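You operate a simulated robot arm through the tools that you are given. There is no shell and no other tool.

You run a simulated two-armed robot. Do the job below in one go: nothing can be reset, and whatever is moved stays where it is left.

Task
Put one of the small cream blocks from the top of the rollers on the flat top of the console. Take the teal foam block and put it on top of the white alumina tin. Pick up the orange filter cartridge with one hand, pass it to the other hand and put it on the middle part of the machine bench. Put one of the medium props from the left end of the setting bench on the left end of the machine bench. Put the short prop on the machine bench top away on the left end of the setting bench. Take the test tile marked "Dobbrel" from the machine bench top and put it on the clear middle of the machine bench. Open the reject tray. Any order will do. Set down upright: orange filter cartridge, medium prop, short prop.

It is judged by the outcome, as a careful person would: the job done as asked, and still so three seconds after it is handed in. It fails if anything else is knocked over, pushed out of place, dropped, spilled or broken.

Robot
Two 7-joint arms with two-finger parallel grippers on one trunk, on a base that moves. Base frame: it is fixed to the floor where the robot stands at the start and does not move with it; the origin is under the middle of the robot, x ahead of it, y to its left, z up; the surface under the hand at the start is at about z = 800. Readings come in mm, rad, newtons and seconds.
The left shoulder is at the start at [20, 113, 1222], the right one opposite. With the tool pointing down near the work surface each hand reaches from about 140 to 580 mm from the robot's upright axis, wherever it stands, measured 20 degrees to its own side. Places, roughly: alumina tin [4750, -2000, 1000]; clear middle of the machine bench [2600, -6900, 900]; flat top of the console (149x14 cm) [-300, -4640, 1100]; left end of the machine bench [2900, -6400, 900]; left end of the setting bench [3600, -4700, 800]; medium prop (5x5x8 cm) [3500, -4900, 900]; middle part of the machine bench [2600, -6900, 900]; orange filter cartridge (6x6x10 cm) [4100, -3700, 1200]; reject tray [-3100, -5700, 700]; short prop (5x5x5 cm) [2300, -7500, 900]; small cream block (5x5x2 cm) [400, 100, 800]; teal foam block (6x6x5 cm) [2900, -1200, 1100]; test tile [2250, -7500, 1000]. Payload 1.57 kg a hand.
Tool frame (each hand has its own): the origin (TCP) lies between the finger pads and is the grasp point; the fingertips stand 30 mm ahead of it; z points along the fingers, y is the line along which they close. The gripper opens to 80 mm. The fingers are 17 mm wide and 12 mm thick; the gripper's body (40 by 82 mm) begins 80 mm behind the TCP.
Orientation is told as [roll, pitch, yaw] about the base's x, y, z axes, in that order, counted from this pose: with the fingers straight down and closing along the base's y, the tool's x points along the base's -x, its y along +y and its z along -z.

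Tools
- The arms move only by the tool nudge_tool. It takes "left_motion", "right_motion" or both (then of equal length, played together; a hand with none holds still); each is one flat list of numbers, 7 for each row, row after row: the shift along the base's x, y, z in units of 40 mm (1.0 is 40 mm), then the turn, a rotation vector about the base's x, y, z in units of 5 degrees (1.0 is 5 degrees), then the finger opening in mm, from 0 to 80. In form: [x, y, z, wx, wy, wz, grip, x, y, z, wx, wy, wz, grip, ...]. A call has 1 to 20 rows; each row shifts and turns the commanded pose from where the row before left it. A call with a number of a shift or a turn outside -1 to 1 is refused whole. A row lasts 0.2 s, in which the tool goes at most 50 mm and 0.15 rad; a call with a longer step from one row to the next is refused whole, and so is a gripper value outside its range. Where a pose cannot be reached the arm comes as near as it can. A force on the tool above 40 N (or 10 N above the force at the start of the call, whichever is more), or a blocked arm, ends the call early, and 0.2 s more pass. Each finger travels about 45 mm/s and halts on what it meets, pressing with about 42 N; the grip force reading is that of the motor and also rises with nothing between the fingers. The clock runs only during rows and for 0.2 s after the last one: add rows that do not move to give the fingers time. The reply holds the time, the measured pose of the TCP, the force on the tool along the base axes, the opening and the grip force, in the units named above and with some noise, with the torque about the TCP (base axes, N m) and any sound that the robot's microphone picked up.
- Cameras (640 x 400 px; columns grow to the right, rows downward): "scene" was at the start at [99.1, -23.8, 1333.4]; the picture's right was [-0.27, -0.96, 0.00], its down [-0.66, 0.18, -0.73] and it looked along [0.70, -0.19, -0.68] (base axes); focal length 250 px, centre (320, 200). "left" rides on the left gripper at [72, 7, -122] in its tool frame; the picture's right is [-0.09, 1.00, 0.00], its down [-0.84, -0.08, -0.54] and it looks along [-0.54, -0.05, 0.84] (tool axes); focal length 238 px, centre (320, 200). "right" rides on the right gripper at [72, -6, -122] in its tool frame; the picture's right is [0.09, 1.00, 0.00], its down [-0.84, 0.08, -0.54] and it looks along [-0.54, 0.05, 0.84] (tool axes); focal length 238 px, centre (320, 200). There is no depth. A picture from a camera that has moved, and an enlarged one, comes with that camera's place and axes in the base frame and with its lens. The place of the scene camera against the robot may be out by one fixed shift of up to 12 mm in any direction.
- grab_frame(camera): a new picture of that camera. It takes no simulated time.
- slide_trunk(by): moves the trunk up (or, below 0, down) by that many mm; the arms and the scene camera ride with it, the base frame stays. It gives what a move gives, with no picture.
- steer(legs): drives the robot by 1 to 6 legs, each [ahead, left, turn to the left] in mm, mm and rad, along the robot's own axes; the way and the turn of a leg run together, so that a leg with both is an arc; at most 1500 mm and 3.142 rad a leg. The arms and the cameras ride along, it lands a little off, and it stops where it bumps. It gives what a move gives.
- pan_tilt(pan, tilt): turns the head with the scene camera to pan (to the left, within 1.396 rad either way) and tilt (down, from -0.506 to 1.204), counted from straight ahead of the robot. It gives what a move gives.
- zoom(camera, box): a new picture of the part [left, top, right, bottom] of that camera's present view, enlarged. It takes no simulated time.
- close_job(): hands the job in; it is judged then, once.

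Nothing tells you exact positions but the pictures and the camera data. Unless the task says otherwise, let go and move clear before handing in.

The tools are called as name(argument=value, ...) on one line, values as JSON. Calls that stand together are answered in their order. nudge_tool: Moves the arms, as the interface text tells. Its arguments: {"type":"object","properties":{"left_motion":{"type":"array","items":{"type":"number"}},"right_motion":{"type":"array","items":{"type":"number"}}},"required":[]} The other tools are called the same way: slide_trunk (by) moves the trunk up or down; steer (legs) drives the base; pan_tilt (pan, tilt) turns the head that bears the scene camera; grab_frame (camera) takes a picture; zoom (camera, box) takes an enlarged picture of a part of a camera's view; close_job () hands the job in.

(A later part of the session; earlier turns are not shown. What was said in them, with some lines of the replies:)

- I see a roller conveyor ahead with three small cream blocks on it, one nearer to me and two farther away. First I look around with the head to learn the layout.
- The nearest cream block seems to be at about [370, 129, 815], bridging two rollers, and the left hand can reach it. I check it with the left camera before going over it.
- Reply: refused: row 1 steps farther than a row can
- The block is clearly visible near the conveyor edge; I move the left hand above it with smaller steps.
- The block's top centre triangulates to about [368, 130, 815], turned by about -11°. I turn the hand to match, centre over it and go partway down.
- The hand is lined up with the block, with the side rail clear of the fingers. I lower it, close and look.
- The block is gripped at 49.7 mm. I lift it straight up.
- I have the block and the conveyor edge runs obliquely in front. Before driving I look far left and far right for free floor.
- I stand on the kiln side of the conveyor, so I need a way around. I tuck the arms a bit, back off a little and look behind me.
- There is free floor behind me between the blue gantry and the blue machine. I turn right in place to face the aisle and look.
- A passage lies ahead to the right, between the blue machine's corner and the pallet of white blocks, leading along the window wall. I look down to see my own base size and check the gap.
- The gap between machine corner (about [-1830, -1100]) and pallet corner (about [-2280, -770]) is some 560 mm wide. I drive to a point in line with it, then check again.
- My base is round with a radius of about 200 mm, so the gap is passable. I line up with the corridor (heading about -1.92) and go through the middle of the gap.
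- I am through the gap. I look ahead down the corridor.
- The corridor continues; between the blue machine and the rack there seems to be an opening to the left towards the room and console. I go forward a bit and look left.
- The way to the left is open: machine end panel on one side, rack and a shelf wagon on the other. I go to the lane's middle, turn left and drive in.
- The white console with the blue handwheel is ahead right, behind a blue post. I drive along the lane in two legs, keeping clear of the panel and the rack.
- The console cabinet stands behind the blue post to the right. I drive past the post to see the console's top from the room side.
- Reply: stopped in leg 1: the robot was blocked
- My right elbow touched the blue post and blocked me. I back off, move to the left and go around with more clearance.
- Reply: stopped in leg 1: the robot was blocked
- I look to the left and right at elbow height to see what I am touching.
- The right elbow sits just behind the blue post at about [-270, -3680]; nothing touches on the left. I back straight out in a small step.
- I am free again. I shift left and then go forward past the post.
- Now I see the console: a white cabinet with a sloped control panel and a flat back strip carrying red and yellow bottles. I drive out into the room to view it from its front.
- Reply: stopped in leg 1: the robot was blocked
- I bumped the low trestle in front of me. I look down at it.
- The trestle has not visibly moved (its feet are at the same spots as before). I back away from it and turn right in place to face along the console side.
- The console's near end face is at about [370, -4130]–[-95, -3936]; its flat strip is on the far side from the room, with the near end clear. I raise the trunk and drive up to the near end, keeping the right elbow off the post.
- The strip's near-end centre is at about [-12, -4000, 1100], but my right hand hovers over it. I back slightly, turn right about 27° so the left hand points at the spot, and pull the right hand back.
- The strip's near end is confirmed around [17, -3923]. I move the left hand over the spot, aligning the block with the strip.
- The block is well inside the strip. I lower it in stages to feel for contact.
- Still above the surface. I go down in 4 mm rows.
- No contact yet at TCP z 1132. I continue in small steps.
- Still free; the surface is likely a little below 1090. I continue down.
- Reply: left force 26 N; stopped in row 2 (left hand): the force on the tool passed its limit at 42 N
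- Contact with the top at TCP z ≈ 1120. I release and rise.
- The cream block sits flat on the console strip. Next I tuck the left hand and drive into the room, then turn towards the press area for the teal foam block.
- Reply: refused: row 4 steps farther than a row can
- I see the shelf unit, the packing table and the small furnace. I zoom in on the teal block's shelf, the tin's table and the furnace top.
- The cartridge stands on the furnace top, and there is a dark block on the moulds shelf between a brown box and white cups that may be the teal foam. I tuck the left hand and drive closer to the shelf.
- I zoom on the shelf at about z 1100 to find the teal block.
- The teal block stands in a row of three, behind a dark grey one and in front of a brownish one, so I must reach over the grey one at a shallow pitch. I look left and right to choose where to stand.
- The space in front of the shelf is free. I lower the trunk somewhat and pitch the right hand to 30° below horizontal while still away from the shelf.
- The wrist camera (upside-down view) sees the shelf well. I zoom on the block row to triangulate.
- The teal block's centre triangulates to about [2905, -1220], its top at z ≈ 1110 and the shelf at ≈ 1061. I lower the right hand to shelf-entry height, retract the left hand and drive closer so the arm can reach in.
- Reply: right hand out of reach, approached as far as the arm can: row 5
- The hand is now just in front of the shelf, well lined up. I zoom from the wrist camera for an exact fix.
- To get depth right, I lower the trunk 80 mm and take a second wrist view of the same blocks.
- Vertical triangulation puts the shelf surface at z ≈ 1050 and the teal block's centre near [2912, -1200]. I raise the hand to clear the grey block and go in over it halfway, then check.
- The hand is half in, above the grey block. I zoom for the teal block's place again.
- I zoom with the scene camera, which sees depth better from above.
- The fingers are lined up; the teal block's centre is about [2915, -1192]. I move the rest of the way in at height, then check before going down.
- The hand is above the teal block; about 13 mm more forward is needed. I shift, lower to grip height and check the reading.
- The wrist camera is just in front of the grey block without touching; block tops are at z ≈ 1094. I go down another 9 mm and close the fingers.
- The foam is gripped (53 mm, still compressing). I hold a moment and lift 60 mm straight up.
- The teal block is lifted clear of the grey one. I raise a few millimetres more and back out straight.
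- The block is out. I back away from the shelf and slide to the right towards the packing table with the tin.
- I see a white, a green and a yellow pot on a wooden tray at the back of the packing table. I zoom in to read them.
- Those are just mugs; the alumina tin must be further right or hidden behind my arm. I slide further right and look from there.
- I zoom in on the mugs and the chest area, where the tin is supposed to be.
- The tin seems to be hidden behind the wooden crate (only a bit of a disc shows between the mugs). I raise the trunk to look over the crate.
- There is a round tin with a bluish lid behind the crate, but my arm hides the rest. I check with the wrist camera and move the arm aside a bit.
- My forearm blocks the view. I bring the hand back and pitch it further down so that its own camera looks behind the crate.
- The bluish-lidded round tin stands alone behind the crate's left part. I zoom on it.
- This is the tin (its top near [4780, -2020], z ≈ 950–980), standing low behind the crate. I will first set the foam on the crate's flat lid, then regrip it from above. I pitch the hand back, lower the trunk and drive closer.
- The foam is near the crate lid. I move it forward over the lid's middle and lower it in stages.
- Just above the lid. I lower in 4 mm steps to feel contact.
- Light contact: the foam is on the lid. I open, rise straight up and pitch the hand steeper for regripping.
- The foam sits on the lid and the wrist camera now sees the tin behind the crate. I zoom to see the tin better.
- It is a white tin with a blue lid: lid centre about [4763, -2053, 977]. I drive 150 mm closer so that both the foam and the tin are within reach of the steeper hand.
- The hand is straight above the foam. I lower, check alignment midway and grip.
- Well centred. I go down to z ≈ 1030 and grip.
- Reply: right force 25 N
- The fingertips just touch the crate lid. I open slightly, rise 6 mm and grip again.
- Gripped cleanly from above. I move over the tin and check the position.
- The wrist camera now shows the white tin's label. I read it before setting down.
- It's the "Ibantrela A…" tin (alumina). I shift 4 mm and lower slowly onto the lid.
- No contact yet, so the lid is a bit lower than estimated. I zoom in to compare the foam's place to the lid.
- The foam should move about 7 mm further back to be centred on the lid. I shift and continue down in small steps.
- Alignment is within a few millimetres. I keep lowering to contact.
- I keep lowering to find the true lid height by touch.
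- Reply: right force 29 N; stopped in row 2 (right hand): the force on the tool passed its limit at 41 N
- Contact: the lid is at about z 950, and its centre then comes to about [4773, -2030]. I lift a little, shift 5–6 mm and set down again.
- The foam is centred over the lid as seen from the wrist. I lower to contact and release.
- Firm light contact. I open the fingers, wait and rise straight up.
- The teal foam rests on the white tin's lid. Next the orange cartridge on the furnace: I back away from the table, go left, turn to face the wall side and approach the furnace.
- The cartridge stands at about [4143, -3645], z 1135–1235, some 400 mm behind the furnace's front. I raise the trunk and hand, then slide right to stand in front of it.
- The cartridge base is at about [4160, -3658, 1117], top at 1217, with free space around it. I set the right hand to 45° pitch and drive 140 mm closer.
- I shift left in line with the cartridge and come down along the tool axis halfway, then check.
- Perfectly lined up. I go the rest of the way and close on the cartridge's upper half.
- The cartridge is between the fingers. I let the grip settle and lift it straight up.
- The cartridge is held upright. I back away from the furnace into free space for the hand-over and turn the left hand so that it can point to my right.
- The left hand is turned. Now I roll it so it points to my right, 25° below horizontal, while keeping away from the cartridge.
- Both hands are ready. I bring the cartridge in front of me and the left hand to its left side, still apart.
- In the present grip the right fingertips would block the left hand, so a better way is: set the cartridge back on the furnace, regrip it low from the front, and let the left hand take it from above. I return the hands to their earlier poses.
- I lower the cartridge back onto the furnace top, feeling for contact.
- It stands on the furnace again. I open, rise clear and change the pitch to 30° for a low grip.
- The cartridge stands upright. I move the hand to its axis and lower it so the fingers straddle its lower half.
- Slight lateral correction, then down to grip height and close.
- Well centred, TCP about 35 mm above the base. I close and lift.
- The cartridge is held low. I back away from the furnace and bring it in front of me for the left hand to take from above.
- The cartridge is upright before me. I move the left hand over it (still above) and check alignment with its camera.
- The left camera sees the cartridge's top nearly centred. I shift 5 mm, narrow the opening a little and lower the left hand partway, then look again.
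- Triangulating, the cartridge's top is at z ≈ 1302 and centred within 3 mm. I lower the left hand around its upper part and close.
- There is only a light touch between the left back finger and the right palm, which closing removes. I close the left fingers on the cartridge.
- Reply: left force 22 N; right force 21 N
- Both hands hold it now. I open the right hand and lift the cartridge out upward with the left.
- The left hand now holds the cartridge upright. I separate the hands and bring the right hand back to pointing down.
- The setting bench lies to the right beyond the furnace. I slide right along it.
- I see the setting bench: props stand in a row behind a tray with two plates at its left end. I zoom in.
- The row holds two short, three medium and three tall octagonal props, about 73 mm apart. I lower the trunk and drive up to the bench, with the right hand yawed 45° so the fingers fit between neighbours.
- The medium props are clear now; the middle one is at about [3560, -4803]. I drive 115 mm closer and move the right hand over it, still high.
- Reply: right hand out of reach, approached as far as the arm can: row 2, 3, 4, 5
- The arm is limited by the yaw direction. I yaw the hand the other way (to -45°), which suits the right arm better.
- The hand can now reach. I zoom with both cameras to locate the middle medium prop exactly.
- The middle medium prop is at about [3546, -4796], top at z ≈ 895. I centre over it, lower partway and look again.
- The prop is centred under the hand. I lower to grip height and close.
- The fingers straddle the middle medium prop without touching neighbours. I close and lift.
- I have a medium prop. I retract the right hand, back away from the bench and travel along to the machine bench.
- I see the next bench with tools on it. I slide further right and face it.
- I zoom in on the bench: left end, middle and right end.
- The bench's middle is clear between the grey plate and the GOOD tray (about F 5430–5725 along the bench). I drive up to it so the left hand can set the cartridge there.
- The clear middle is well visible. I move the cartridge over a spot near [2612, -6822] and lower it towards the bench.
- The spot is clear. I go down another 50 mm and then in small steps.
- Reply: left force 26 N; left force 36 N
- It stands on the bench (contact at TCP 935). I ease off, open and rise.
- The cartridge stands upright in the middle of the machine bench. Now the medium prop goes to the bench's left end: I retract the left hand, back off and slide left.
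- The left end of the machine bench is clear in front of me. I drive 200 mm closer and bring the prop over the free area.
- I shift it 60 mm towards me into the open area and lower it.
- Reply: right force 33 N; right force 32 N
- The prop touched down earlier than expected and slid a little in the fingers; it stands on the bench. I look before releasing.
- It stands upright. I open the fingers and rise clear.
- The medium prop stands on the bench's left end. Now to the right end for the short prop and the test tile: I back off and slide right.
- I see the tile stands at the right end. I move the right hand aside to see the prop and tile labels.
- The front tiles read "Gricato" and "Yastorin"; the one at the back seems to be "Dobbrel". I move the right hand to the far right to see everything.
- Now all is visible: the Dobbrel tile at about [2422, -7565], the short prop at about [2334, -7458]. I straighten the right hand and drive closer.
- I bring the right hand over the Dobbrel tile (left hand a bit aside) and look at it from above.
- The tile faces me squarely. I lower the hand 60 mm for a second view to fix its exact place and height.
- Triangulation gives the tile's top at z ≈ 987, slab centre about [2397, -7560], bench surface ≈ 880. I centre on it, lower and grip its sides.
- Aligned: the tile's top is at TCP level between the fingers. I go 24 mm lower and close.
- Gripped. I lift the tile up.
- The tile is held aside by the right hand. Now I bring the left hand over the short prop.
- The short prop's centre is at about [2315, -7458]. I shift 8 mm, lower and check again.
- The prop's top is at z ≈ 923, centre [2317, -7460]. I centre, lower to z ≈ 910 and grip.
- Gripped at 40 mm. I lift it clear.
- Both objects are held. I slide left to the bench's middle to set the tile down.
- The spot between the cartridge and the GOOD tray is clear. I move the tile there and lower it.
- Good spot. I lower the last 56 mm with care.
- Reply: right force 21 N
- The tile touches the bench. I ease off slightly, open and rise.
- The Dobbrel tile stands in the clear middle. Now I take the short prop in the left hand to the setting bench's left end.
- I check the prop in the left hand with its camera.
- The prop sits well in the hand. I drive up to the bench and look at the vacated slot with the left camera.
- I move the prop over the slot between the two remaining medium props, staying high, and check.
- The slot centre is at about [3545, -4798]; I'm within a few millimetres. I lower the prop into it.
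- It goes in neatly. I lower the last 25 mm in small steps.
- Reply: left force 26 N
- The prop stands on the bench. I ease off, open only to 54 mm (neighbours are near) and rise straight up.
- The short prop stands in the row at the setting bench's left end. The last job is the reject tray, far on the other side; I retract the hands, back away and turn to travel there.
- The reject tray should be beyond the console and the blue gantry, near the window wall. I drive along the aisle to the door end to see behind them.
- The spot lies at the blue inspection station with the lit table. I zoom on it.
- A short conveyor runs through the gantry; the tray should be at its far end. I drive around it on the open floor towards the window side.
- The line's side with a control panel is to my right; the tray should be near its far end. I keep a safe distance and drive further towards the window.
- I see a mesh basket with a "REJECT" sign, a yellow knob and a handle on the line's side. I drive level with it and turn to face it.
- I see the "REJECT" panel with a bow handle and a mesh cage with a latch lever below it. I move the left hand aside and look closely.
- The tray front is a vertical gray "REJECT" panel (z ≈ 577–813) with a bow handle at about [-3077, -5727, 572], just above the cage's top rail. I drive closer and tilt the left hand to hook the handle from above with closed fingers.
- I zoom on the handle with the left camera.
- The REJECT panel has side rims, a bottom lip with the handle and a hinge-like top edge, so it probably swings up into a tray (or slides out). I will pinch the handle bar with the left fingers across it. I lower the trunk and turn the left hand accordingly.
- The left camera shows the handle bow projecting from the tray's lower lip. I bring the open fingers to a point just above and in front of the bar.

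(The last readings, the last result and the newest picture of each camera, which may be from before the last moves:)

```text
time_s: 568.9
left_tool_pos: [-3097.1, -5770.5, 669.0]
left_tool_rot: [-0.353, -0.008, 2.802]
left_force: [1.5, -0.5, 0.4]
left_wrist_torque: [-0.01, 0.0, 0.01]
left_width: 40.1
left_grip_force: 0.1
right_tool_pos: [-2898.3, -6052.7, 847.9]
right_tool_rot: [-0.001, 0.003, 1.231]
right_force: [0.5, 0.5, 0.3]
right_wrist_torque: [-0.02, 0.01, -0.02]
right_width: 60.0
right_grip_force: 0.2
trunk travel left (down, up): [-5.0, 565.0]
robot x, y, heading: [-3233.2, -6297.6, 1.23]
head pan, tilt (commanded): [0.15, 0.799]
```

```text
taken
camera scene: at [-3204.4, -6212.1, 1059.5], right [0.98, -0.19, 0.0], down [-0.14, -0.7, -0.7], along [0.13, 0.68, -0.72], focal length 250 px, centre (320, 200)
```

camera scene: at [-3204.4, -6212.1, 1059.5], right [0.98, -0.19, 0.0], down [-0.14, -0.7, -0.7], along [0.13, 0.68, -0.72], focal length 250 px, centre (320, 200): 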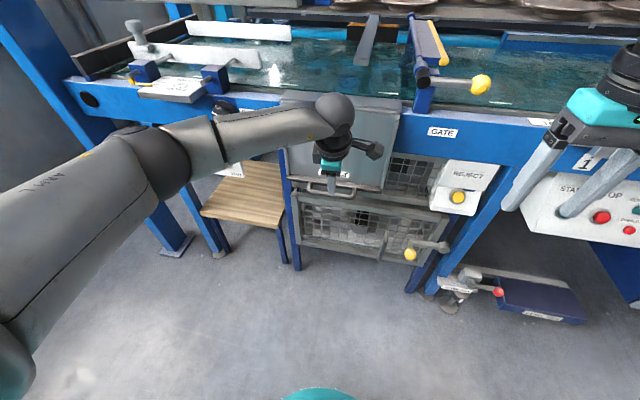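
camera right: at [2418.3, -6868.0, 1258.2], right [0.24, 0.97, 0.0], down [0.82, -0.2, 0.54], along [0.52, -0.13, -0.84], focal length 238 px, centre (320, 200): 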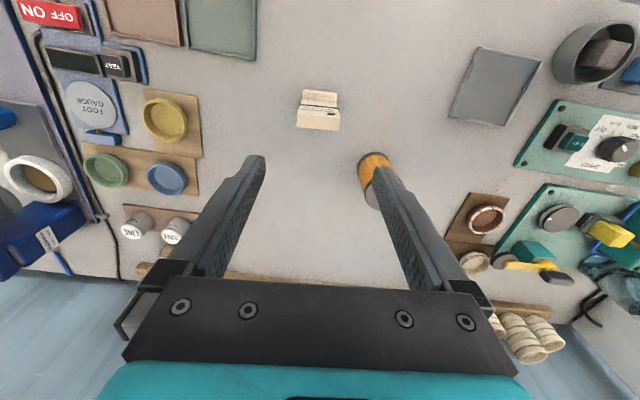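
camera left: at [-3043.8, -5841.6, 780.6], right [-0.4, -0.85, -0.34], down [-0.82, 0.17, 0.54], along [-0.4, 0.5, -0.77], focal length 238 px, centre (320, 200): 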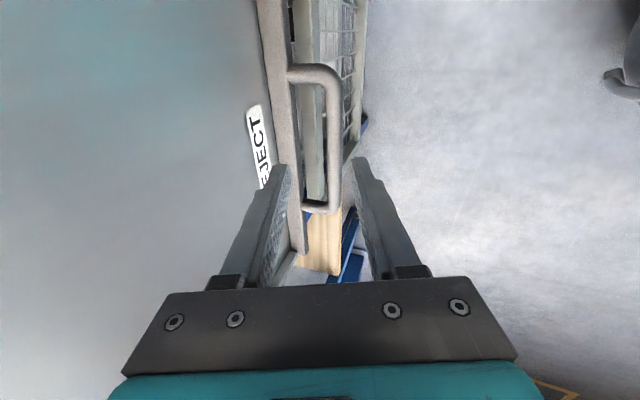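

The bar lies slightly to the robot side of the tool axis. I shift 13 mm towards me and advance 35 mm along the tool axis, then look.

nudge_tool(left_motion=[-0.1, -0.29, -0.1, 0, 0, 0, 40, 0.1, 0.28, -0.82, 0, 0, 0, 40, 0, 0, 0, 0, 0, 0, 40])

grab_frame(camera="left")

```text
time_s: 569.7
left_tool_pos: [-3096.9, -5771.8, 632.4]
left_tool_rot: [-0.354, -0.009, 2.801]
left_force: [0.1, 0.6, -0.2]
left_wrist_torque: [0.03, -0.02, -0.02]
left_width: 39.9
left_grip_force: 0.1
right_tool_pos: [-2897.3, -6053.0, 846.8]
right_tool_rot: [0.001, 0.004, 1.231]
right_force: [0.4, -0.4, -0.1]
right_wrist_torque: [0.04, 0.01, 0.01]
right_width: 60.0
right_grip_force: 0.1
trunk travel left (down, up): [-5.0, 565.0]
robot x, y, heading: [-3232.8, -6296.1, 1.229]
head pan, tilt (commanded): [0.15, 0.799]
```

```text
taken
camera left: at [-3045.0, -5842.8, 743.4], right [-0.4, -0.85, -0.34], down [-0.82, 0.17, 0.54], along [-0.4, 0.5, -0.77], focal length 238 px, centre (320, 200)
```

left: 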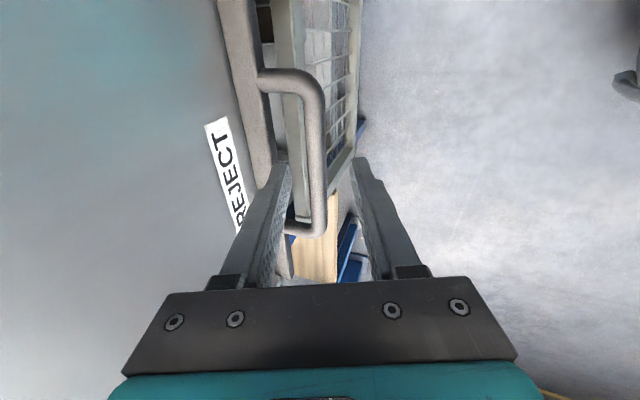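

zoom(camera="scene", box=[270, 130, 420, 270])

zoom(camera="left", box=[220, 60, 420, 260])

```text
2.86 times, centred on (345, 200) of scene
camera zoom: at [-3204.4, -6212.0, 1059.5], right [0.98, -0.19, 0.0], down [-0.14, -0.7, -0.7], along [0.13, 0.68, -0.72], focal length 713 px, centre (249, 200)
```

zoom: 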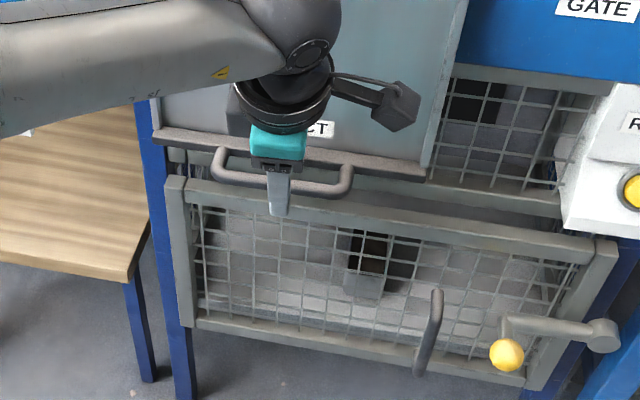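

```text
2.00 times, centred on (320, 160) of left
camera zoom: at [-3045.0, -5842.8, 743.4], right [-0.4, -0.85, -0.34], down [-0.82, 0.17, 0.54], along [-0.4, 0.5, -0.77], focal length 477 px, centre (320, 280)
```

zoom: 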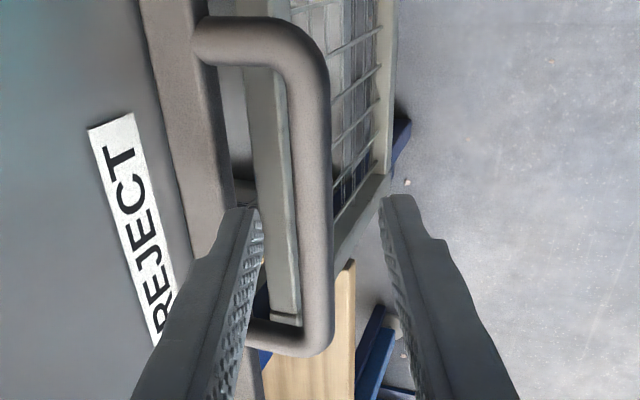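

The bar is between the fingers. I close gently to see whether it is caught.

nudge_tool(left_motion=[0, 0, 0, 0, 0, 0, 25, 0, 0, 0, 0, 0, 0, 12, 0, 0, 0, 0, 0, 0, 4, 0, 0, 0, 0, 0, 0, 0, 0, 0, 0, 0, 0, 0, 0])

zoom(camera="left", box=[220, 60, 420, 260])

```text
time_s: 570.9
left_tool_pos: [-3097.8, -5771.6, 634.1]
left_tool_rot: [-0.358, -0.006, 2.802]
left_force: [-1.0, 0.7, 12.5]
left_wrist_torque: [0.13, -0.2, 0.03]
left_width: 0.2
left_grip_force: 21.0
right_tool_pos: [-2897.1, -6051.5, 847.3]
right_tool_rot: [0.001, 0.004, 1.231]
right_force: [-0.6, -0.4, -0.8]
right_wrist_torque: [0.0, 0.01, -0.01]
right_width: 59.9
right_grip_force: 0.0
trunk travel left (down, up): [-5.0, 565.0]
robot x, y, heading: [-3230.5, -6297.5, 1.226]
head pan, tilt (commanded): [0.15, 0.799]
```

```text
2.00 times, centred on (320, 160) of left
camera zoom: at [-3044.9, -5842.8, 745.6], right [-0.4, -0.85, -0.35], down [-0.82, 0.17, 0.54], along [-0.4, 0.5, -0.77], focal length 477 px, centre (320, 280)
```

zoom: 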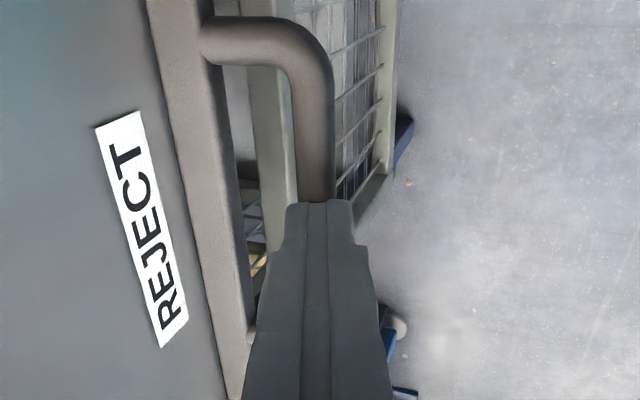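

The fingers closed just above the bar (its top is at z ≈ 606). I open, go 17 mm further along the tool axis and close again.

nudge_tool(left_motion=[0, 0, 0.1, 0, 0, 0, 20, 0, 0, 0, 0, 0, 0, 40, 0, 0, 0, 0, 0, 0, 40, 0.03, 0.09, -0.25, 0, 0, 0, 40, 0.03, 0.09, -0.25, 0, 0, 0, 40, 0, 0, 0, 0, 0, 0, 40])

zoom(camera="left", box=[220, 60, 420, 260])

```text
time_s: 572.3
left_tool_pos: [-3095.5, -5763.1, 615.7]
left_tool_rot: [-0.351, -0.006, 2.801]
left_force: [-2.6, -4.3, 4.5]
left_wrist_torque: [0.13, -0.08, 0.0]
left_width: 37.0
left_grip_force: 0.0
right_tool_pos: [-2897.9, -6054.1, 846.7]
right_tool_rot: [0.001, 0.004, 1.233]
right_force: [-0.6, -0.1, 0.7]
right_wrist_torque: [0.02, -0.01, -0.02]
right_width: 60.1
right_grip_force: 0.1
trunk travel left (down, up): [-5.0, 565.0]
robot x, y, heading: [-3234.7, -6296.9, 1.229]
head pan, tilt (commanded): [0.15, 0.799]
```

```text
2.00 times, centred on (320, 160) of left
camera zoom: at [-3043.1, -5834.8, 727.8], right [-0.4, -0.85, -0.35], down [-0.82, 0.17, 0.54], along [-0.4, 0.5, -0.77], focal length 477 px, centre (320, 280)
```

zoom: 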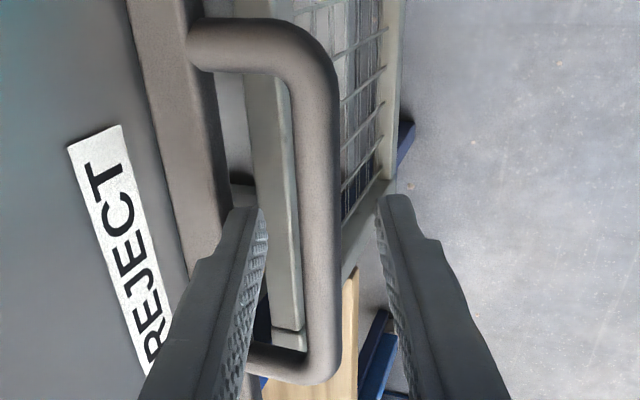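

The bar is inside the fingers now (inner finger lightly touches the lip). I close.

nudge_tool(left_motion=[0, 0, 0, 0, 0, 0, 25, 0, 0, 0, 0, 0, 0, 12, 0, 0, 0, 0, 0, 0, 4, 0, 0, 0, 0, 0, 0, 0, 0, 0, 0, 0, 0, 0, 0, 0, 0, 0, 0, 0, 0, 0])

zoom(camera="left", box=[220, 60, 420, 260])

```text
time_s: 573.7
left_tool_pos: [-3095.6, -5762.9, 614.9]
left_tool_rot: [-0.355, -0.009, 2.802]
left_force: [-0.3, 1.0, -0.1]
left_wrist_torque: [0.12, 0.19, -0.54]
left_width: 14.3
left_grip_force: 30.6
right_tool_pos: [-2896.4, -6052.0, 848.6]
right_tool_rot: [0.0, 0.002, 1.23]
right_force: [-0.2, 0.0, 0.2]
right_wrist_torque: [0.0, -0.01, -0.02]
right_width: 60.1
right_grip_force: 0.0
trunk travel left (down, up): [-5.0, 565.0]
robot x, y, heading: [-3231.6, -6299.5, 1.224]
head pan, tilt (commanded): [0.15, 0.799]
```

```text
2.00 times, centred on (320, 160) of left
camera zoom: at [-3043.4, -5834.0, 727.0], right [-0.4, -0.85, -0.34], down [-0.82, 0.17, 0.54], along [-0.4, 0.5, -0.77], focal length 477 px, centre (320, 280)
```

zoom: 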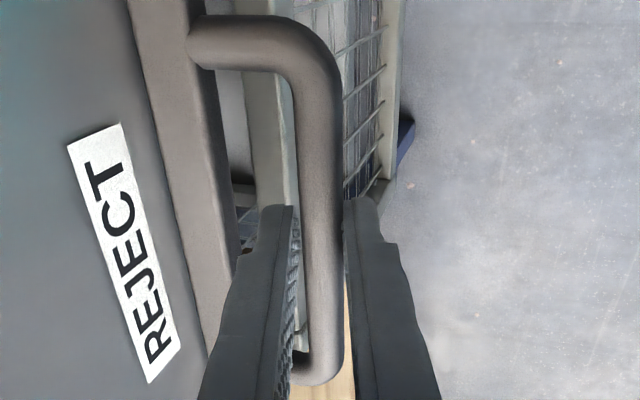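

The bar is gripped (14 mm). I pull it towards me by 10 mm and watch the forces.

nudge_tool(left_motion=[0, 0, 0, 0, 0, 0, 0, -0.08, -0.24, 0, 0, 0, 0, 0, 0, 0, 0, 0, 0, 0, 0])

nudge_tool(left_motion=[-0.08, -0.24, 0, 0, 0, 0, 0, 0, 0, 0, 0, 0, 0, 0])

zoom(camera="left", box=[160, 40, 440, 260])

```text
time_s: 574.5
left_tool_pos: [-3098.4, -5771.3, 618.6]
left_tool_rot: [-0.359, -0.009, 2.805]
left_force: [-3.5, 6.3, 11.3]
left_wrist_torque: [0.1, 0.02, -0.54]
left_width: 14.1
left_grip_force: 30.8
right_tool_pos: [-2897.7, -6052.5, 847.5]
right_tool_rot: [-0.002, 0.004, 1.231]
right_force: [-0.9, 0.0, 0.2]
right_wrist_torque: [-0.01, -0.01, -0.03]
right_width: 60.2
right_grip_force: 0.0
trunk travel left (down, up): [-5.0, 565.0]
robot x, y, heading: [-3234.2, -6302.6, 1.229]
head pan, tilt (commanded): [0.15, 0.799]
```

```text
time_s: 575.1
left_tool_pos: [-3103.2, -5777.9, 620.9]
left_tool_rot: [-0.367, -0.008, 2.803]
left_force: [-2.4, 11.4, 22.5]
left_wrist_torque: [0.25, -0.17, -0.53]
left_width: 14.4
left_grip_force: 30.7
right_tool_pos: [-2898.6, -6054.1, 847.4]
right_tool_rot: [-0.001, 0.0, 1.232]
right_force: [-0.2, 0.4, -0.5]
right_wrist_torque: [0.01, 0.03, 0.0]
right_width: 60.0
right_grip_force: 0.0
trunk travel left (down, up): [-5.0, 565.0]
robot x, y, heading: [-3232.8, -6299.0, 1.229]
head pan, tilt (commanded): [0.15, 0.799]
```

```text
1.82 times, centred on (300, 150) of left
camera zoom: at [-3050.7, -5851.1, 731.4], right [-0.4, -0.85, -0.36], down [-0.83, 0.16, 0.54], along [-0.4, 0.51, -0.76], focal length 433 px, centre (356, 291)
```

zoom: 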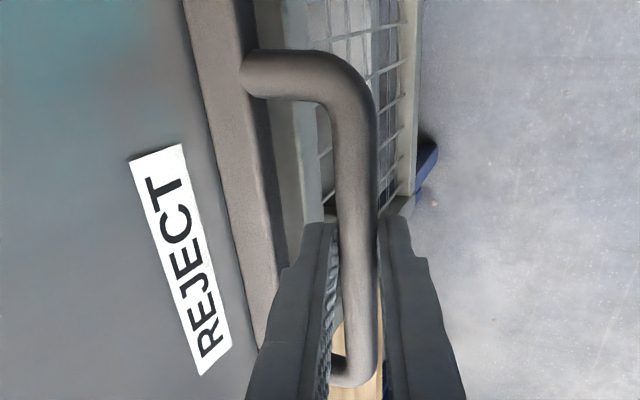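

It moves out and wants to rise: the tray swings up on a top hinge. I follow the arc, raising the hand as I pull.

nudge_tool(left_motion=[-0.09, -0.25, 0.18, 0, 0, 0, 0, -0.09, -0.25, 0.18, 0, 0, 0, 0, 0, 0, 0, 0, 0, 0, 0])

nudge_tool(left_motion=[-0.155, -0.44, 0.24, 0, 0, 0, 0, 0, 0, 0, 0, 0, 0, 0])

```text
time_s: 575.9
left_tool_pos: [-3112.5, -5800.8, 629.8]
left_tool_rot: [-0.354, -0.013, 2.807]
left_force: [-8.3, 9.4, 8.4]
left_wrist_torque: [0.33, 0.44, -0.42]
left_width: 14.2
left_grip_force: 31.0
right_tool_pos: [-2898.1, -6052.0, 847.8]
right_tool_rot: [-0.001, 0.002, 1.23]
right_force: [0.5, -0.3, -0.2]
right_wrist_torque: [-0.02, 0.0, 0.0]
right_width: 59.9
right_grip_force: 0.1
trunk travel left (down, up): [-5.0, 565.0]
robot x, y, heading: [-3234.4, -6299.2, 1.228]
head pan, tilt (commanded): [0.15, 0.799]
```

```text
time_s: 576.5
left_tool_pos: [-3117.6, -5816.9, 640.0]
left_tool_rot: [-0.356, -0.012, 2.807]
left_force: [-15.7, 14.2, 9.6]
left_wrist_torque: [0.31, 0.35, -0.4]
left_width: 14.3
left_grip_force: 31.0
right_tool_pos: [-2898.2, -6052.4, 847.2]
right_tool_rot: [-0.001, 0.002, 1.229]
right_force: [-0.2, 0.4, 0.9]
right_wrist_torque: [-0.02, -0.01, 0.04]
right_width: 60.2
right_grip_force: 0.1
trunk travel left (down, up): [-5.0, 565.0]
robot x, y, heading: [-3234.0, -6301.5, 1.228]
head pan, tilt (commanded): [0.15, 0.799]
```

Following well (58 mm out, 25 mm up). There is some side force, so I steer slightly left and continue the arc.

nudge_tool(left_motion=[-0.28, -0.34, 0.3, 0, 0, 0, 0, -0.174, -0.39, 0.3, 0, 0, 0, 0, 0, 0, 0, 0, 0, 0, 0])

nudge_tool(left_motion=[-0.16, -0.36, 0.36, 0, 0, 0, 0, -0.14, -0.32, 0.38, 0, 0, 0, 0, 0, 0, 0, 0, 0, 0, 0])

grab_frame(camera="scene")

```text
time_s: 577.3
left_tool_pos: [-3131.7, -5847.8, 665.6]
left_tool_rot: [-0.365, -0.002, 2.8]
left_force: [6.9, 13.6, 13.7]
left_wrist_torque: [0.15, -0.26, -0.55]
left_width: 14.2
left_grip_force: 30.6
right_tool_pos: [-2896.7, -6052.0, 847.2]
right_tool_rot: [-0.001, 0.004, 1.232]
right_force: [0.0, 0.3, 0.3]
right_wrist_torque: [-0.01, -0.01, -0.03]
right_width: 59.9
right_grip_force: 0.1
trunk travel left (down, up): [-5.0, 565.0]
robot x, y, heading: [-3231.8, -6297.6, 1.229]
head pan, tilt (commanded): [0.15, 0.799]
```

```text
time_s: 578.1
left_tool_pos: [-3141.2, -5872.6, 697.1]
left_tool_rot: [-0.366, -0.003, 2.802]
left_force: [19.4, 17.4, 13.4]
left_wrist_torque: [0.45, 0.31, -0.42]
left_width: 14.5
left_grip_force: 30.3
right_tool_pos: [-2895.9, -6052.5, 847.2]
right_tool_rot: [0.001, 0.003, 1.23]
right_force: [-0.4, 1.2, -0.1]
right_wrist_torque: [-0.02, 0.01, 0.01]
right_width: 60.1
right_grip_force: 0.0
trunk travel left (down, up): [-5.0, 565.0]
robot x, y, heading: [-3229.2, -6300.9, 1.229]
head pan, tilt (commanded): [0.15, 0.799]
```

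```text
taken
camera scene: at [-3203.1, -6211.6, 1059.5], right [0.98, -0.19, 0.0], down [-0.14, -0.7, -0.7], along [0.13, 0.68, -0.72], focal length 250 px, centre (320, 200)
```

scene: 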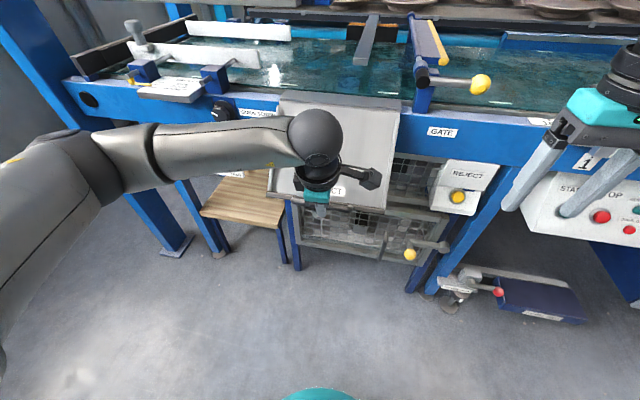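

The tray is about half up. I refit the arc (hinge about 212 mm above the bar) and continue, mostly upwards.

nudge_tool(left_motion=[-0.04, -0.33, 0.51, 0, 0, 0, 0, -0.07, -0.21, 0.43, 0, 0, 0, 0, 0, 0, 0, 0, 0, 0, 0])

nudge_tool(left_motion=[-0.06, -0.17, 0.45, 0, 0, 0, 0, -0.05, -0.13, 0.46, 0, 0, 0, 0, 0, 0, 0, 0, 0, 0, 0])

grab_frame(camera="scene")

grab_frame(camera="left")

```text
time_s: 578.9
left_tool_pos: [-3150.4, -5891.6, 732.2]
left_tool_rot: [-0.361, -0.011, 2.809]
left_force: [6.2, 24.8, 7.3]
left_wrist_torque: [0.08, -0.28, -0.65]
left_width: 14.3
left_grip_force: 30.5
right_tool_pos: [-2897.0, -6050.1, 845.4]
right_tool_rot: [0.0, 0.004, 1.23]
right_force: [-0.4, -0.4, 0.0]
right_wrist_torque: [0.02, 0.0, 0.0]
right_width: 60.2
right_grip_force: 0.1
trunk travel left (down, up): [-5.0, 565.0]
robot x, y, heading: [-3230.7, -6298.9, 1.228]
head pan, tilt (commanded): [0.15, 0.799]
```

```text
time_s: 579.7
left_tool_pos: [-3154.7, -5903.4, 768.2]
left_tool_rot: [-0.36, -0.01, 2.807]
left_force: [-0.1, 24.3, 1.9]
left_wrist_torque: [0.48, 0.75, -0.26]
left_width: 14.4
left_grip_force: 30.2
right_tool_pos: [-2897.9, -6050.7, 846.5]
right_tool_rot: [-0.001, 0.005, 1.232]
right_force: [-0.1, 0.2, 0.1]
right_wrist_torque: [0.04, -0.03, 0.01]
right_width: 59.8
right_grip_force: 0.0
trunk travel left (down, up): [-5.0, 565.0]
robot x, y, heading: [-3235.8, -6298.8, 1.229]
head pan, tilt (commanded): [0.15, 0.799]
```

```text
taken
camera scene: at [-3204.4, -6210.3, 1059.4], right [0.98, -0.19, 0.0], down [-0.14, -0.7, -0.7], along [0.13, 0.68, -0.72], focal length 250 px, centre (320, 200)
```

scene: 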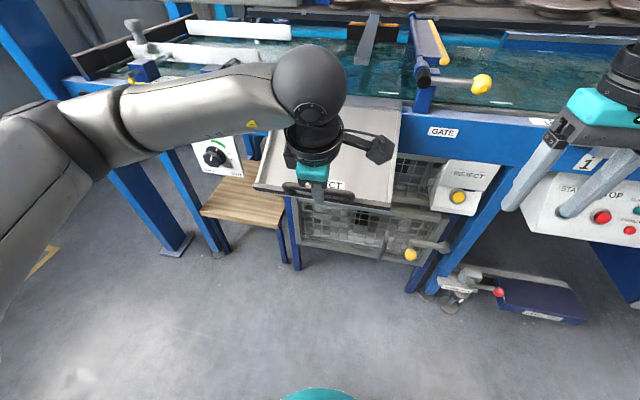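

```text
taken
camera left: at [-3102.2, -5974.3, 880.3], right [-0.4, -0.85, -0.35], down [-0.82, 0.16, 0.54], along [-0.41, 0.5, -0.76], focal length 238 px, centre (320, 200)
```

left: 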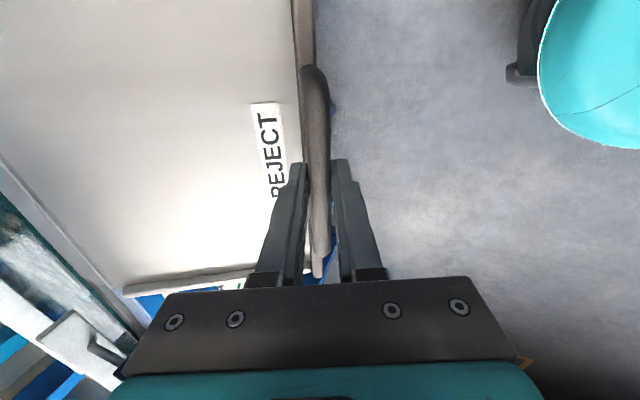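

The tray is at about 60°. I continue the arc, now going almost straight up.

nudge_tool(left_motion=[0, 0, 0.44, 0, 0, 0, 0, 0, 0, 0.44, 0, 0, 0, 0, 0, 0, 0, 0, 0, 0, 0])

nudge_tool(left_motion=[0, 0.02, 0.45, 0, 0, 0, 0, 0.01, 0.03, 0.45, 0, 0, 0, 0, 0, 0, 0, 0, 0, 0, 0])

grab_frame(camera="left")

grab_frame(camera="scene")

```text
time_s: 580.5
left_tool_pos: [-3157.4, -5908.1, 803.9]
left_tool_rot: [-0.349, -0.009, 2.8]
left_force: [-9.2, 1.0, -4.6]
left_wrist_torque: [-0.02, 0.42, -0.45]
left_width: 14.2
left_grip_force: 30.2
right_tool_pos: [-2898.2, -6051.6, 847.0]
right_tool_rot: [-0.001, 0.004, 1.23]
right_force: [0.3, 1.2, 1.1]
right_wrist_torque: [0.03, 0.03, 0.01]
right_width: 60.1
right_grip_force: 0.1
trunk travel left (down, up): [-5.0, 565.0]
robot x, y, heading: [-3230.2, -6302.1, 1.23]
head pan, tilt (commanded): [0.15, 0.799]
```

```text
time_s: 581.3
left_tool_pos: [-3157.1, -5908.3, 841.8]
left_tool_rot: [-0.355, -0.008, 2.8]
left_force: [-18.6, -21.6, 7.3]
left_wrist_torque: [-0.2, 0.14, -0.59]
left_width: 14.9
left_grip_force: 31.0
right_tool_pos: [-2898.7, -6054.2, 848.5]
right_tool_rot: [-0.002, 0.0, 1.23]
right_force: [0.7, 0.4, 0.0]
right_wrist_torque: [-0.01, 0.03, -0.01]
right_width: 59.9
right_grip_force: 0.1
trunk travel left (down, up): [-5.0, 565.0]
robot x, y, heading: [-3233.9, -6297.7, 1.226]
head pan, tilt (commanded): [0.15, 0.799]
```

```text
taken
camera left: at [-3104.4, -5978.8, 953.8], right [-0.4, -0.85, -0.34], down [-0.82, 0.17, 0.54], along [-0.4, 0.5, -0.77], focal length 238 px, centre (320, 200)
```

left: 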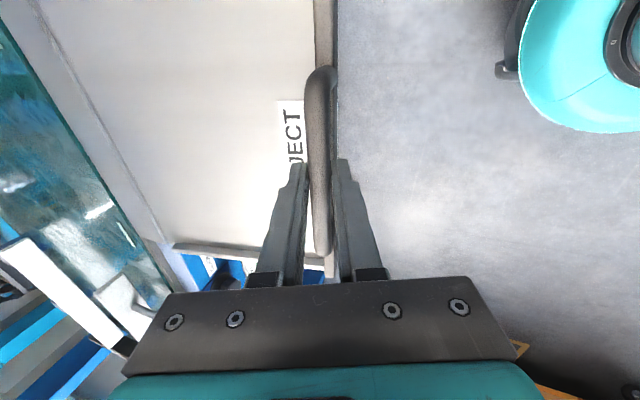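

```text
taken
camera scene: at [-3206.2, -6214.5, 1059.9], right [0.98, -0.19, 0.0], down [-0.14, -0.7, -0.7], along [0.13, 0.69, -0.72], focal length 250 px, centre (320, 200)
```

scene: 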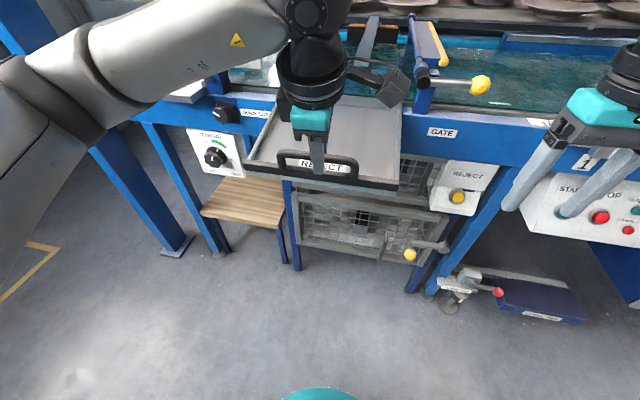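

The tray is nearly level now. I try a little further to reach its end position.

nudge_tool(left_motion=[-0.04, -0.1, 0.2, 0, 0, 0, 0, 0, 0, 0, 0, 0, 0, 0])

nudge_tool(left_motion=[0.01, 0.03, 0.2, 0, 0, 0, 0, 0, 0, 0, 0, 0, 0, 0])

zoom(camera="scene", box=[220, 60, 420, 240])

```text
time_s: 581.9
left_tool_pos: [-3155.6, -5905.9, 848.7]
left_tool_rot: [-0.361, -0.006, 2.807]
left_force: [-4.8, 6.0, 6.2]
left_wrist_torque: [0.15, 0.0, -0.49]
left_width: 14.4
left_grip_force: 30.6
right_tool_pos: [-2896.7, -6051.8, 847.4]
right_tool_rot: [0.0, 0.003, 1.231]
right_force: [-0.3, 0.4, 0.3]
right_wrist_torque: [0.03, 0.0, -0.01]
right_width: 59.8
right_grip_force: 0.1
trunk travel left (down, up): [-5.0, 565.0]
robot x, y, heading: [-3232.7, -6301.0, 1.227]
head pan, tilt (commanded): [0.15, 0.799]
```

```text
time_s: 582.5
left_tool_pos: [-3155.4, -5905.7, 856.7]
left_tool_rot: [-0.359, -0.005, 2.805]
left_force: [3.4, 19.4, 4.6]
left_wrist_torque: [0.18, -0.2, -0.59]
left_width: 14.6
left_grip_force: 30.6
right_tool_pos: [-2898.7, -6051.2, 846.0]
right_tool_rot: [-0.003, 0.005, 1.231]
right_force: [0.0, -0.3, -0.5]
right_wrist_torque: [0.03, 0.04, 0.03]
right_width: 59.9
right_grip_force: 0.1
trunk travel left (down, up): [-5.0, 565.0]
robot x, y, heading: [-3232.8, -6301.2, 1.225]
head pan, tilt (commanded): [0.15, 0.799]
```

```text
2.22 times, centred on (320, 150) of scene
camera zoom: at [-3204.1, -6210.3, 1059.4], right [0.98, -0.19, 0.0], down [-0.14, -0.7, -0.7], along [0.13, 0.68, -0.72], focal length 554 px, centre (320, 311)
```

zoom: 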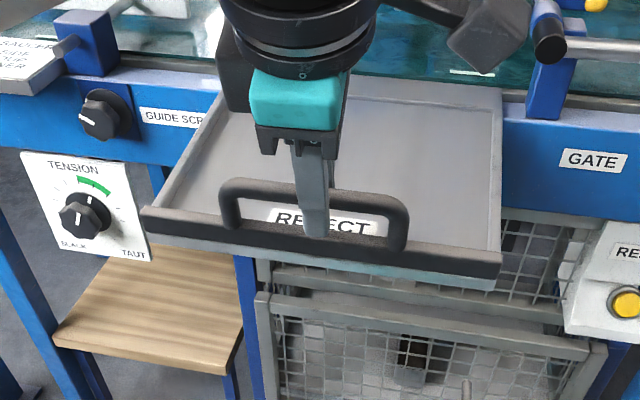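

It is now clearly an open tray. I push the last bit until it stops.

nudge_tool(left_motion=[0.03, 0.08, 0.2, 0, 0, 0, 0, 0, 0, 0, 0, 0, 0, 0])

nudge_tool(left_motion=[0.03, 0.08, 0.2, 0, 0, 0, 0, 0, 0, 0, 0, 0, 0, 0])

```text
time_s: 583.1
left_tool_pos: [-3155.7, -5903.5, 864.8]
left_tool_rot: [-0.357, -0.009, 2.805]
left_force: [1.2, 15.0, 3.5]
left_wrist_torque: [0.09, 0.01, -0.53]
left_width: 14.5
left_grip_force: 31.0
right_tool_pos: [-2897.9, -6051.9, 847.3]
right_tool_rot: [-0.002, 0.004, 1.23]
right_force: [0.3, -0.3, 0.8]
right_wrist_torque: [0.01, 0.03, 0.0]
right_width: 59.9
right_grip_force: 0.1
trunk travel left (down, up): [-5.0, 565.0]
robot x, y, heading: [-3235.8, -6298.9, 1.229]
head pan, tilt (commanded): [0.15, 0.799]
```

```text
time_s: 583.7
left_tool_pos: [-3155.0, -5901.6, 873.5]
left_tool_rot: [-0.355, -0.008, 2.801]
left_force: [-2.6, 9.4, 6.8]
left_wrist_torque: [0.22, 0.35, -0.43]
left_width: 14.7
left_grip_force: 30.8
right_tool_pos: [-2898.1, -6052.5, 847.8]
right_tool_rot: [-0.002, 0.004, 1.231]
right_force: [-0.1, 0.6, 0.2]
right_wrist_torque: [-0.02, -0.03, 0.03]
right_width: 59.9
right_grip_force: 0.0
trunk travel left (down, up): [-5.0, 565.0]
robot x, y, heading: [-3228.9, -6301.0, 1.228]
head pan, tilt (commanded): [0.15, 0.799]
```

nudge_tool(left_motion=[0.04, 0.11, 0.18, 0, 0, 0, 0, 0, 0, 0, 0, 0, 0, 0])

zoom(camera="scene", box=[220, 60, 420, 240])

```text
time_s: 584.3
left_tool_pos: [-3153.6, -5901.2, 877.5]
left_tool_rot: [-0.343, -0.011, 2.798]
left_force: [-14.7, -10.7, -10.1]
left_wrist_torque: [-0.3, -0.02, -0.65]
left_width: 14.4
left_grip_force: 30.2
right_tool_pos: [-2898.3, -6054.1, 847.9]
right_tool_rot: [-0.003, 0.001, 1.23]
right_force: [0.4, -0.7, -0.8]
right_wrist_torque: [-0.02, -0.01, 0.02]
right_width: 60.0
right_grip_force: 0.0
trunk travel left (down, up): [-5.0, 565.0]
robot x, y, heading: [-3233.0, -6298.3, 1.226]
head pan, tilt (commanded): [0.15, 0.799]
```

```text
2.22 times, centred on (320, 150) of scene
camera zoom: at [-3205.9, -6212.8, 1059.4], right [0.98, -0.19, 0.0], down [-0.14, -0.7, -0.7], along [0.13, 0.68, -0.72], focal length 554 px, centre (320, 311)
```

zoom: 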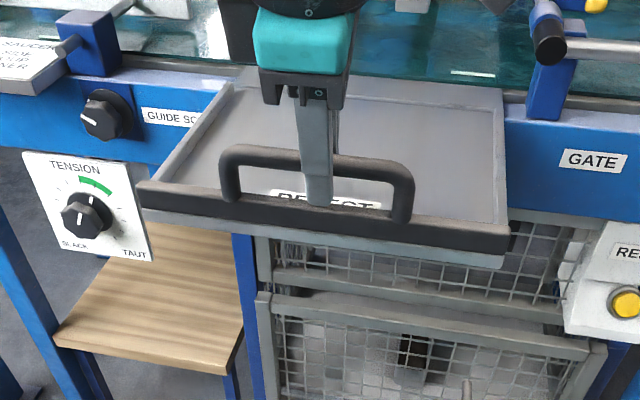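

The end stop is reached. I relax the pull slightly and open the fingers a bit to see if the tray stays.

nudge_tool(left_motion=[-0.03, -0.09, -0.08, 0, 0, 0, 0, 0, 0, 0, 0, 0, 0, 0, 0, 0, 0, 0, 0, 0, 20, 0, 0, 0, 0, 0, 0, 26, 0, 0, 0, 0, 0, 0, 26, 0, 0, 0, 0, 0, 0, 26])

zoom(camera="scene", box=[220, 60, 420, 240])

grab_frame(camera="left")

```text
time_s: 585.7
left_tool_pos: [-3152.9, -5902.4, 878.4]
left_tool_rot: [-0.354, -0.009, 2.803]
left_force: [0.9, 0.0, -0.2]
left_wrist_torque: [0.0, 0.01, -0.02]
left_width: 26.2
left_grip_force: 0.0
right_tool_pos: [-2897.7, -6051.0, 847.6]
right_tool_rot: [0.002, 0.005, 1.231]
right_force: [0.4, 0.5, -0.7]
right_wrist_torque: [0.03, 0.02, -0.04]
right_width: 60.3
right_grip_force: 0.1
trunk travel left (down, up): [-5.0, 565.0]
robot x, y, heading: [-3234.2, -6297.9, 1.232]
head pan, tilt (commanded): [0.15, 0.799]
```

```text
2.22 times, centred on (320, 150) of scene
camera zoom: at [-3204.5, -6212.1, 1059.5], right [0.98, -0.19, 0.0], down [-0.14, -0.7, -0.7], along [0.13, 0.68, -0.72], focal length 554 px, centre (320, 311)
```

zoom: 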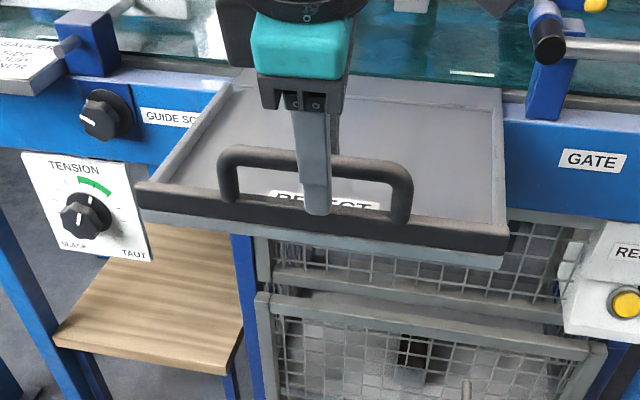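

```text
taken
camera left: at [-3100.7, -5973.1, 989.1], right [-0.4, -0.85, -0.34], down [-0.82, 0.17, 0.54], along [-0.4, 0.5, -0.77], focal length 238 px, centre (320, 200)
```

left: 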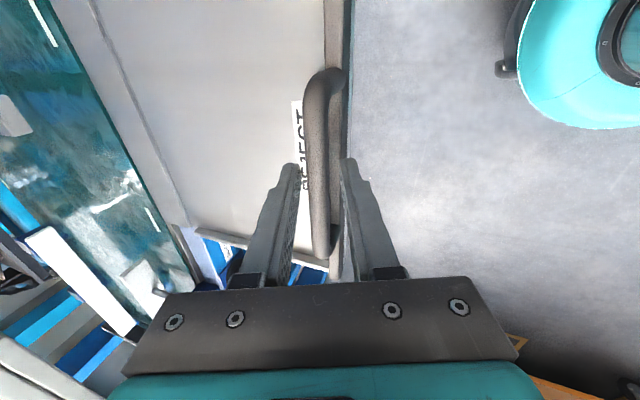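

The tray stays up by itself. I withdraw the hand upwards along the tool axis and check that it stays open.

nudge_tool(left_motion=[0, 0, 0, 0, 0, 0, 34, -0.11, -0.31, 0.9, 0, 0, 0, 34, -0.11, -0.31, 0.9, 0, 0, 0, 34, -0.11, -0.31, 0.9, 0, 0, 0, 34, 0, 0, 0, 0, 0, 0, 34, 0, 0, 0, 0, 0, 0, 34, 0, 0, 0, 0, 0, 0, 34, 0, 0, 0, 0, 0, 0, 34, 0, 0, 0, 0, 0, 0, 34, 0, 0, 0, 0, 0, 0, 34, 0, 0, 0, 0, 0, 0, 34])

grab_frame(camera="left")

grab_frame(camera="scene")

```text
time_s: 588.1
left_tool_pos: [-3166.9, -5937.5, 985.7]
left_tool_rot: [-0.354, -0.01, 2.804]
left_force: [-0.2, 0.0, 0.4]
left_wrist_torque: [-0.02, -0.04, -0.04]
left_width: 33.8
left_grip_force: 0.1
right_tool_pos: [-2897.4, -6053.2, 847.2]
right_tool_rot: [0.0, 0.003, 1.23]
right_force: [0.0, 0.4, 1.2]
right_wrist_torque: [0.02, 0.01, -0.01]
right_width: 60.1
right_grip_force: 0.0
trunk travel left (down, up): [-5.0, 565.0]
robot x, y, heading: [-3231.6, -6298.5, 1.232]
head pan, tilt (commanded): [0.15, 0.799]
```

```text
taken
camera left: at [-3114.3, -6008.5, 1096.9], right [-0.4, -0.85, -0.34], down [-0.82, 0.17, 0.54], along [-0.4, 0.5, -0.77], focal length 238 px, centre (320, 200)
```

left: 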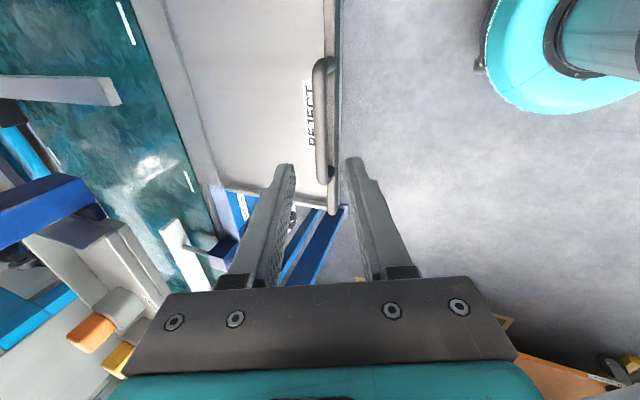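

```text
taken
camera scene: at [-3204.4, -6212.1, 1059.5], right [0.98, -0.19, 0.0], down [-0.14, -0.7, -0.7], along [0.13, 0.68, -0.72], focal length 250 px, centre (320, 200)
```

scene: 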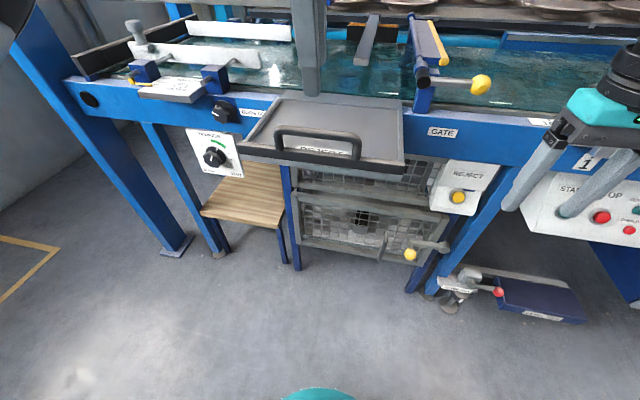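

The tray stays open. I back the robot clear and take a final look.

steer(legs=[[-350, 0, 0]])

pan_tilt(pan=0.0, tilt=0.5)

grab_frame(camera="scene")

```text
time_s: 590.4
left_tool_pos: [-3285.6, -6271.1, 986.1]
left_tool_rot: [-0.355, -0.009, 2.797]
left_force: [0.2, -0.4, 0.2]
left_wrist_torque: [-0.03, 0.03, -0.02]
left_width: 34.3
left_grip_force: 0.0
right_tool_pos: [-3015.3, -6387.3, 848.8]
right_tool_rot: [-0.002, 0.004, 1.226]
right_force: [0.0, -0.2, -0.2]
right_wrist_torque: [-0.02, 0.01, -0.06]
right_width: 60.0
right_grip_force: 0.0
trunk travel left (down, up): [-5.0, 565.0]
robot x, y, heading: [-3350.7, -6626.8, 1.221]
head pan, tilt (commanded): [0.15, 0.799]
```

```text
time_s: 591.2
left_tool_pos: [-3284.6, -6271.9, 984.4]
left_tool_rot: [-0.354, -0.009, 2.798]
left_force: [-0.5, -0.2, -0.3]
left_wrist_torque: [0.03, 0.0, 0.03]
left_width: 33.8
left_grip_force: 0.0
right_tool_pos: [-3015.7, -6386.9, 847.4]
right_tool_rot: [0.0, 0.003, 1.224]
right_force: [0.5, 0.3, 0.1]
right_wrist_torque: [0.0, -0.01, -0.01]
right_width: 60.1
right_grip_force: 0.1
trunk travel left (down, up): [-5.0, 565.0]
robot x, y, heading: [-3352.2, -6631.7, 1.223]
head pan, tilt (commanded): [0.0, 0.499]
```

```text
taken
camera scene: at [-3308.7, -6538.9, 1085.4], right [0.94, -0.34, 0.0], down [-0.16, -0.45, -0.88], along [0.3, 0.83, -0.48], focal length 250 px, centre (320, 200)
```

scene: 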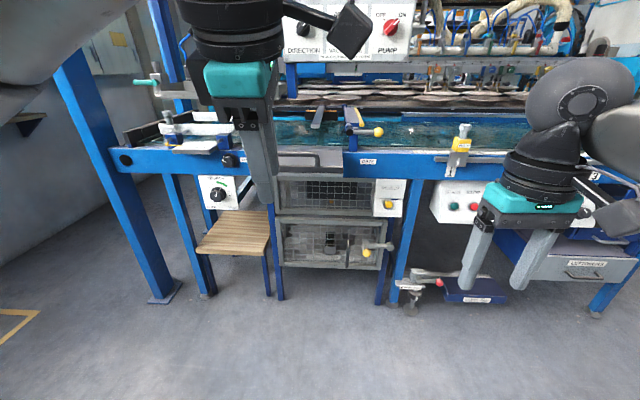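

The reject tray stays open, and all the other items were seen standing where they belong with both hands empty and clear. I hand the job in.

close_job()

```text
The job is handed in.
```

I did all seven jobs and handed the work in. Each item was seen in place once I let go of it, but I did not drive back round to recheck them before handing in.

- **Cream block:** it lies flat on the console's flat top, near the end closest to where I approached.
- **Teal foam block:** it sits on the blue lid of the white tin behind the wooden crate on the packing table. The label was partly hidden and read "Ibantrela A…", which I took to be the alumina tin. The tin may have shifted about 3 mm as I set the block down.
- **Orange filter cartridge:** I picked it up with the right hand and passed it to the left. It stands upright in the middle of the machine bench. For a usable hand-over I first set it back on the furnace and took a new grip with the same hand.
- **Medium prop:** it stands upright on the left end of the machine bench. It slid a little in the fingers on touchdown.
- **Short prop:** it stands upright in the row at the left end of the setting bench, in the gap the medium prop left.
- **"Dobbrel" tile:** it stands in the clear middle of the machine bench, beside the cartridge.
- **Reject tray:** it swings up on a top hinge. I raised it to its stop and it stayed up after I let go and backed away.

Two bumps happened on the way. My elbow touched a blue post near the console, and the base bumped the low trestle near the console. The trestle's feet measured the same before and after, to within about 20 mm, so I don't think it moved.
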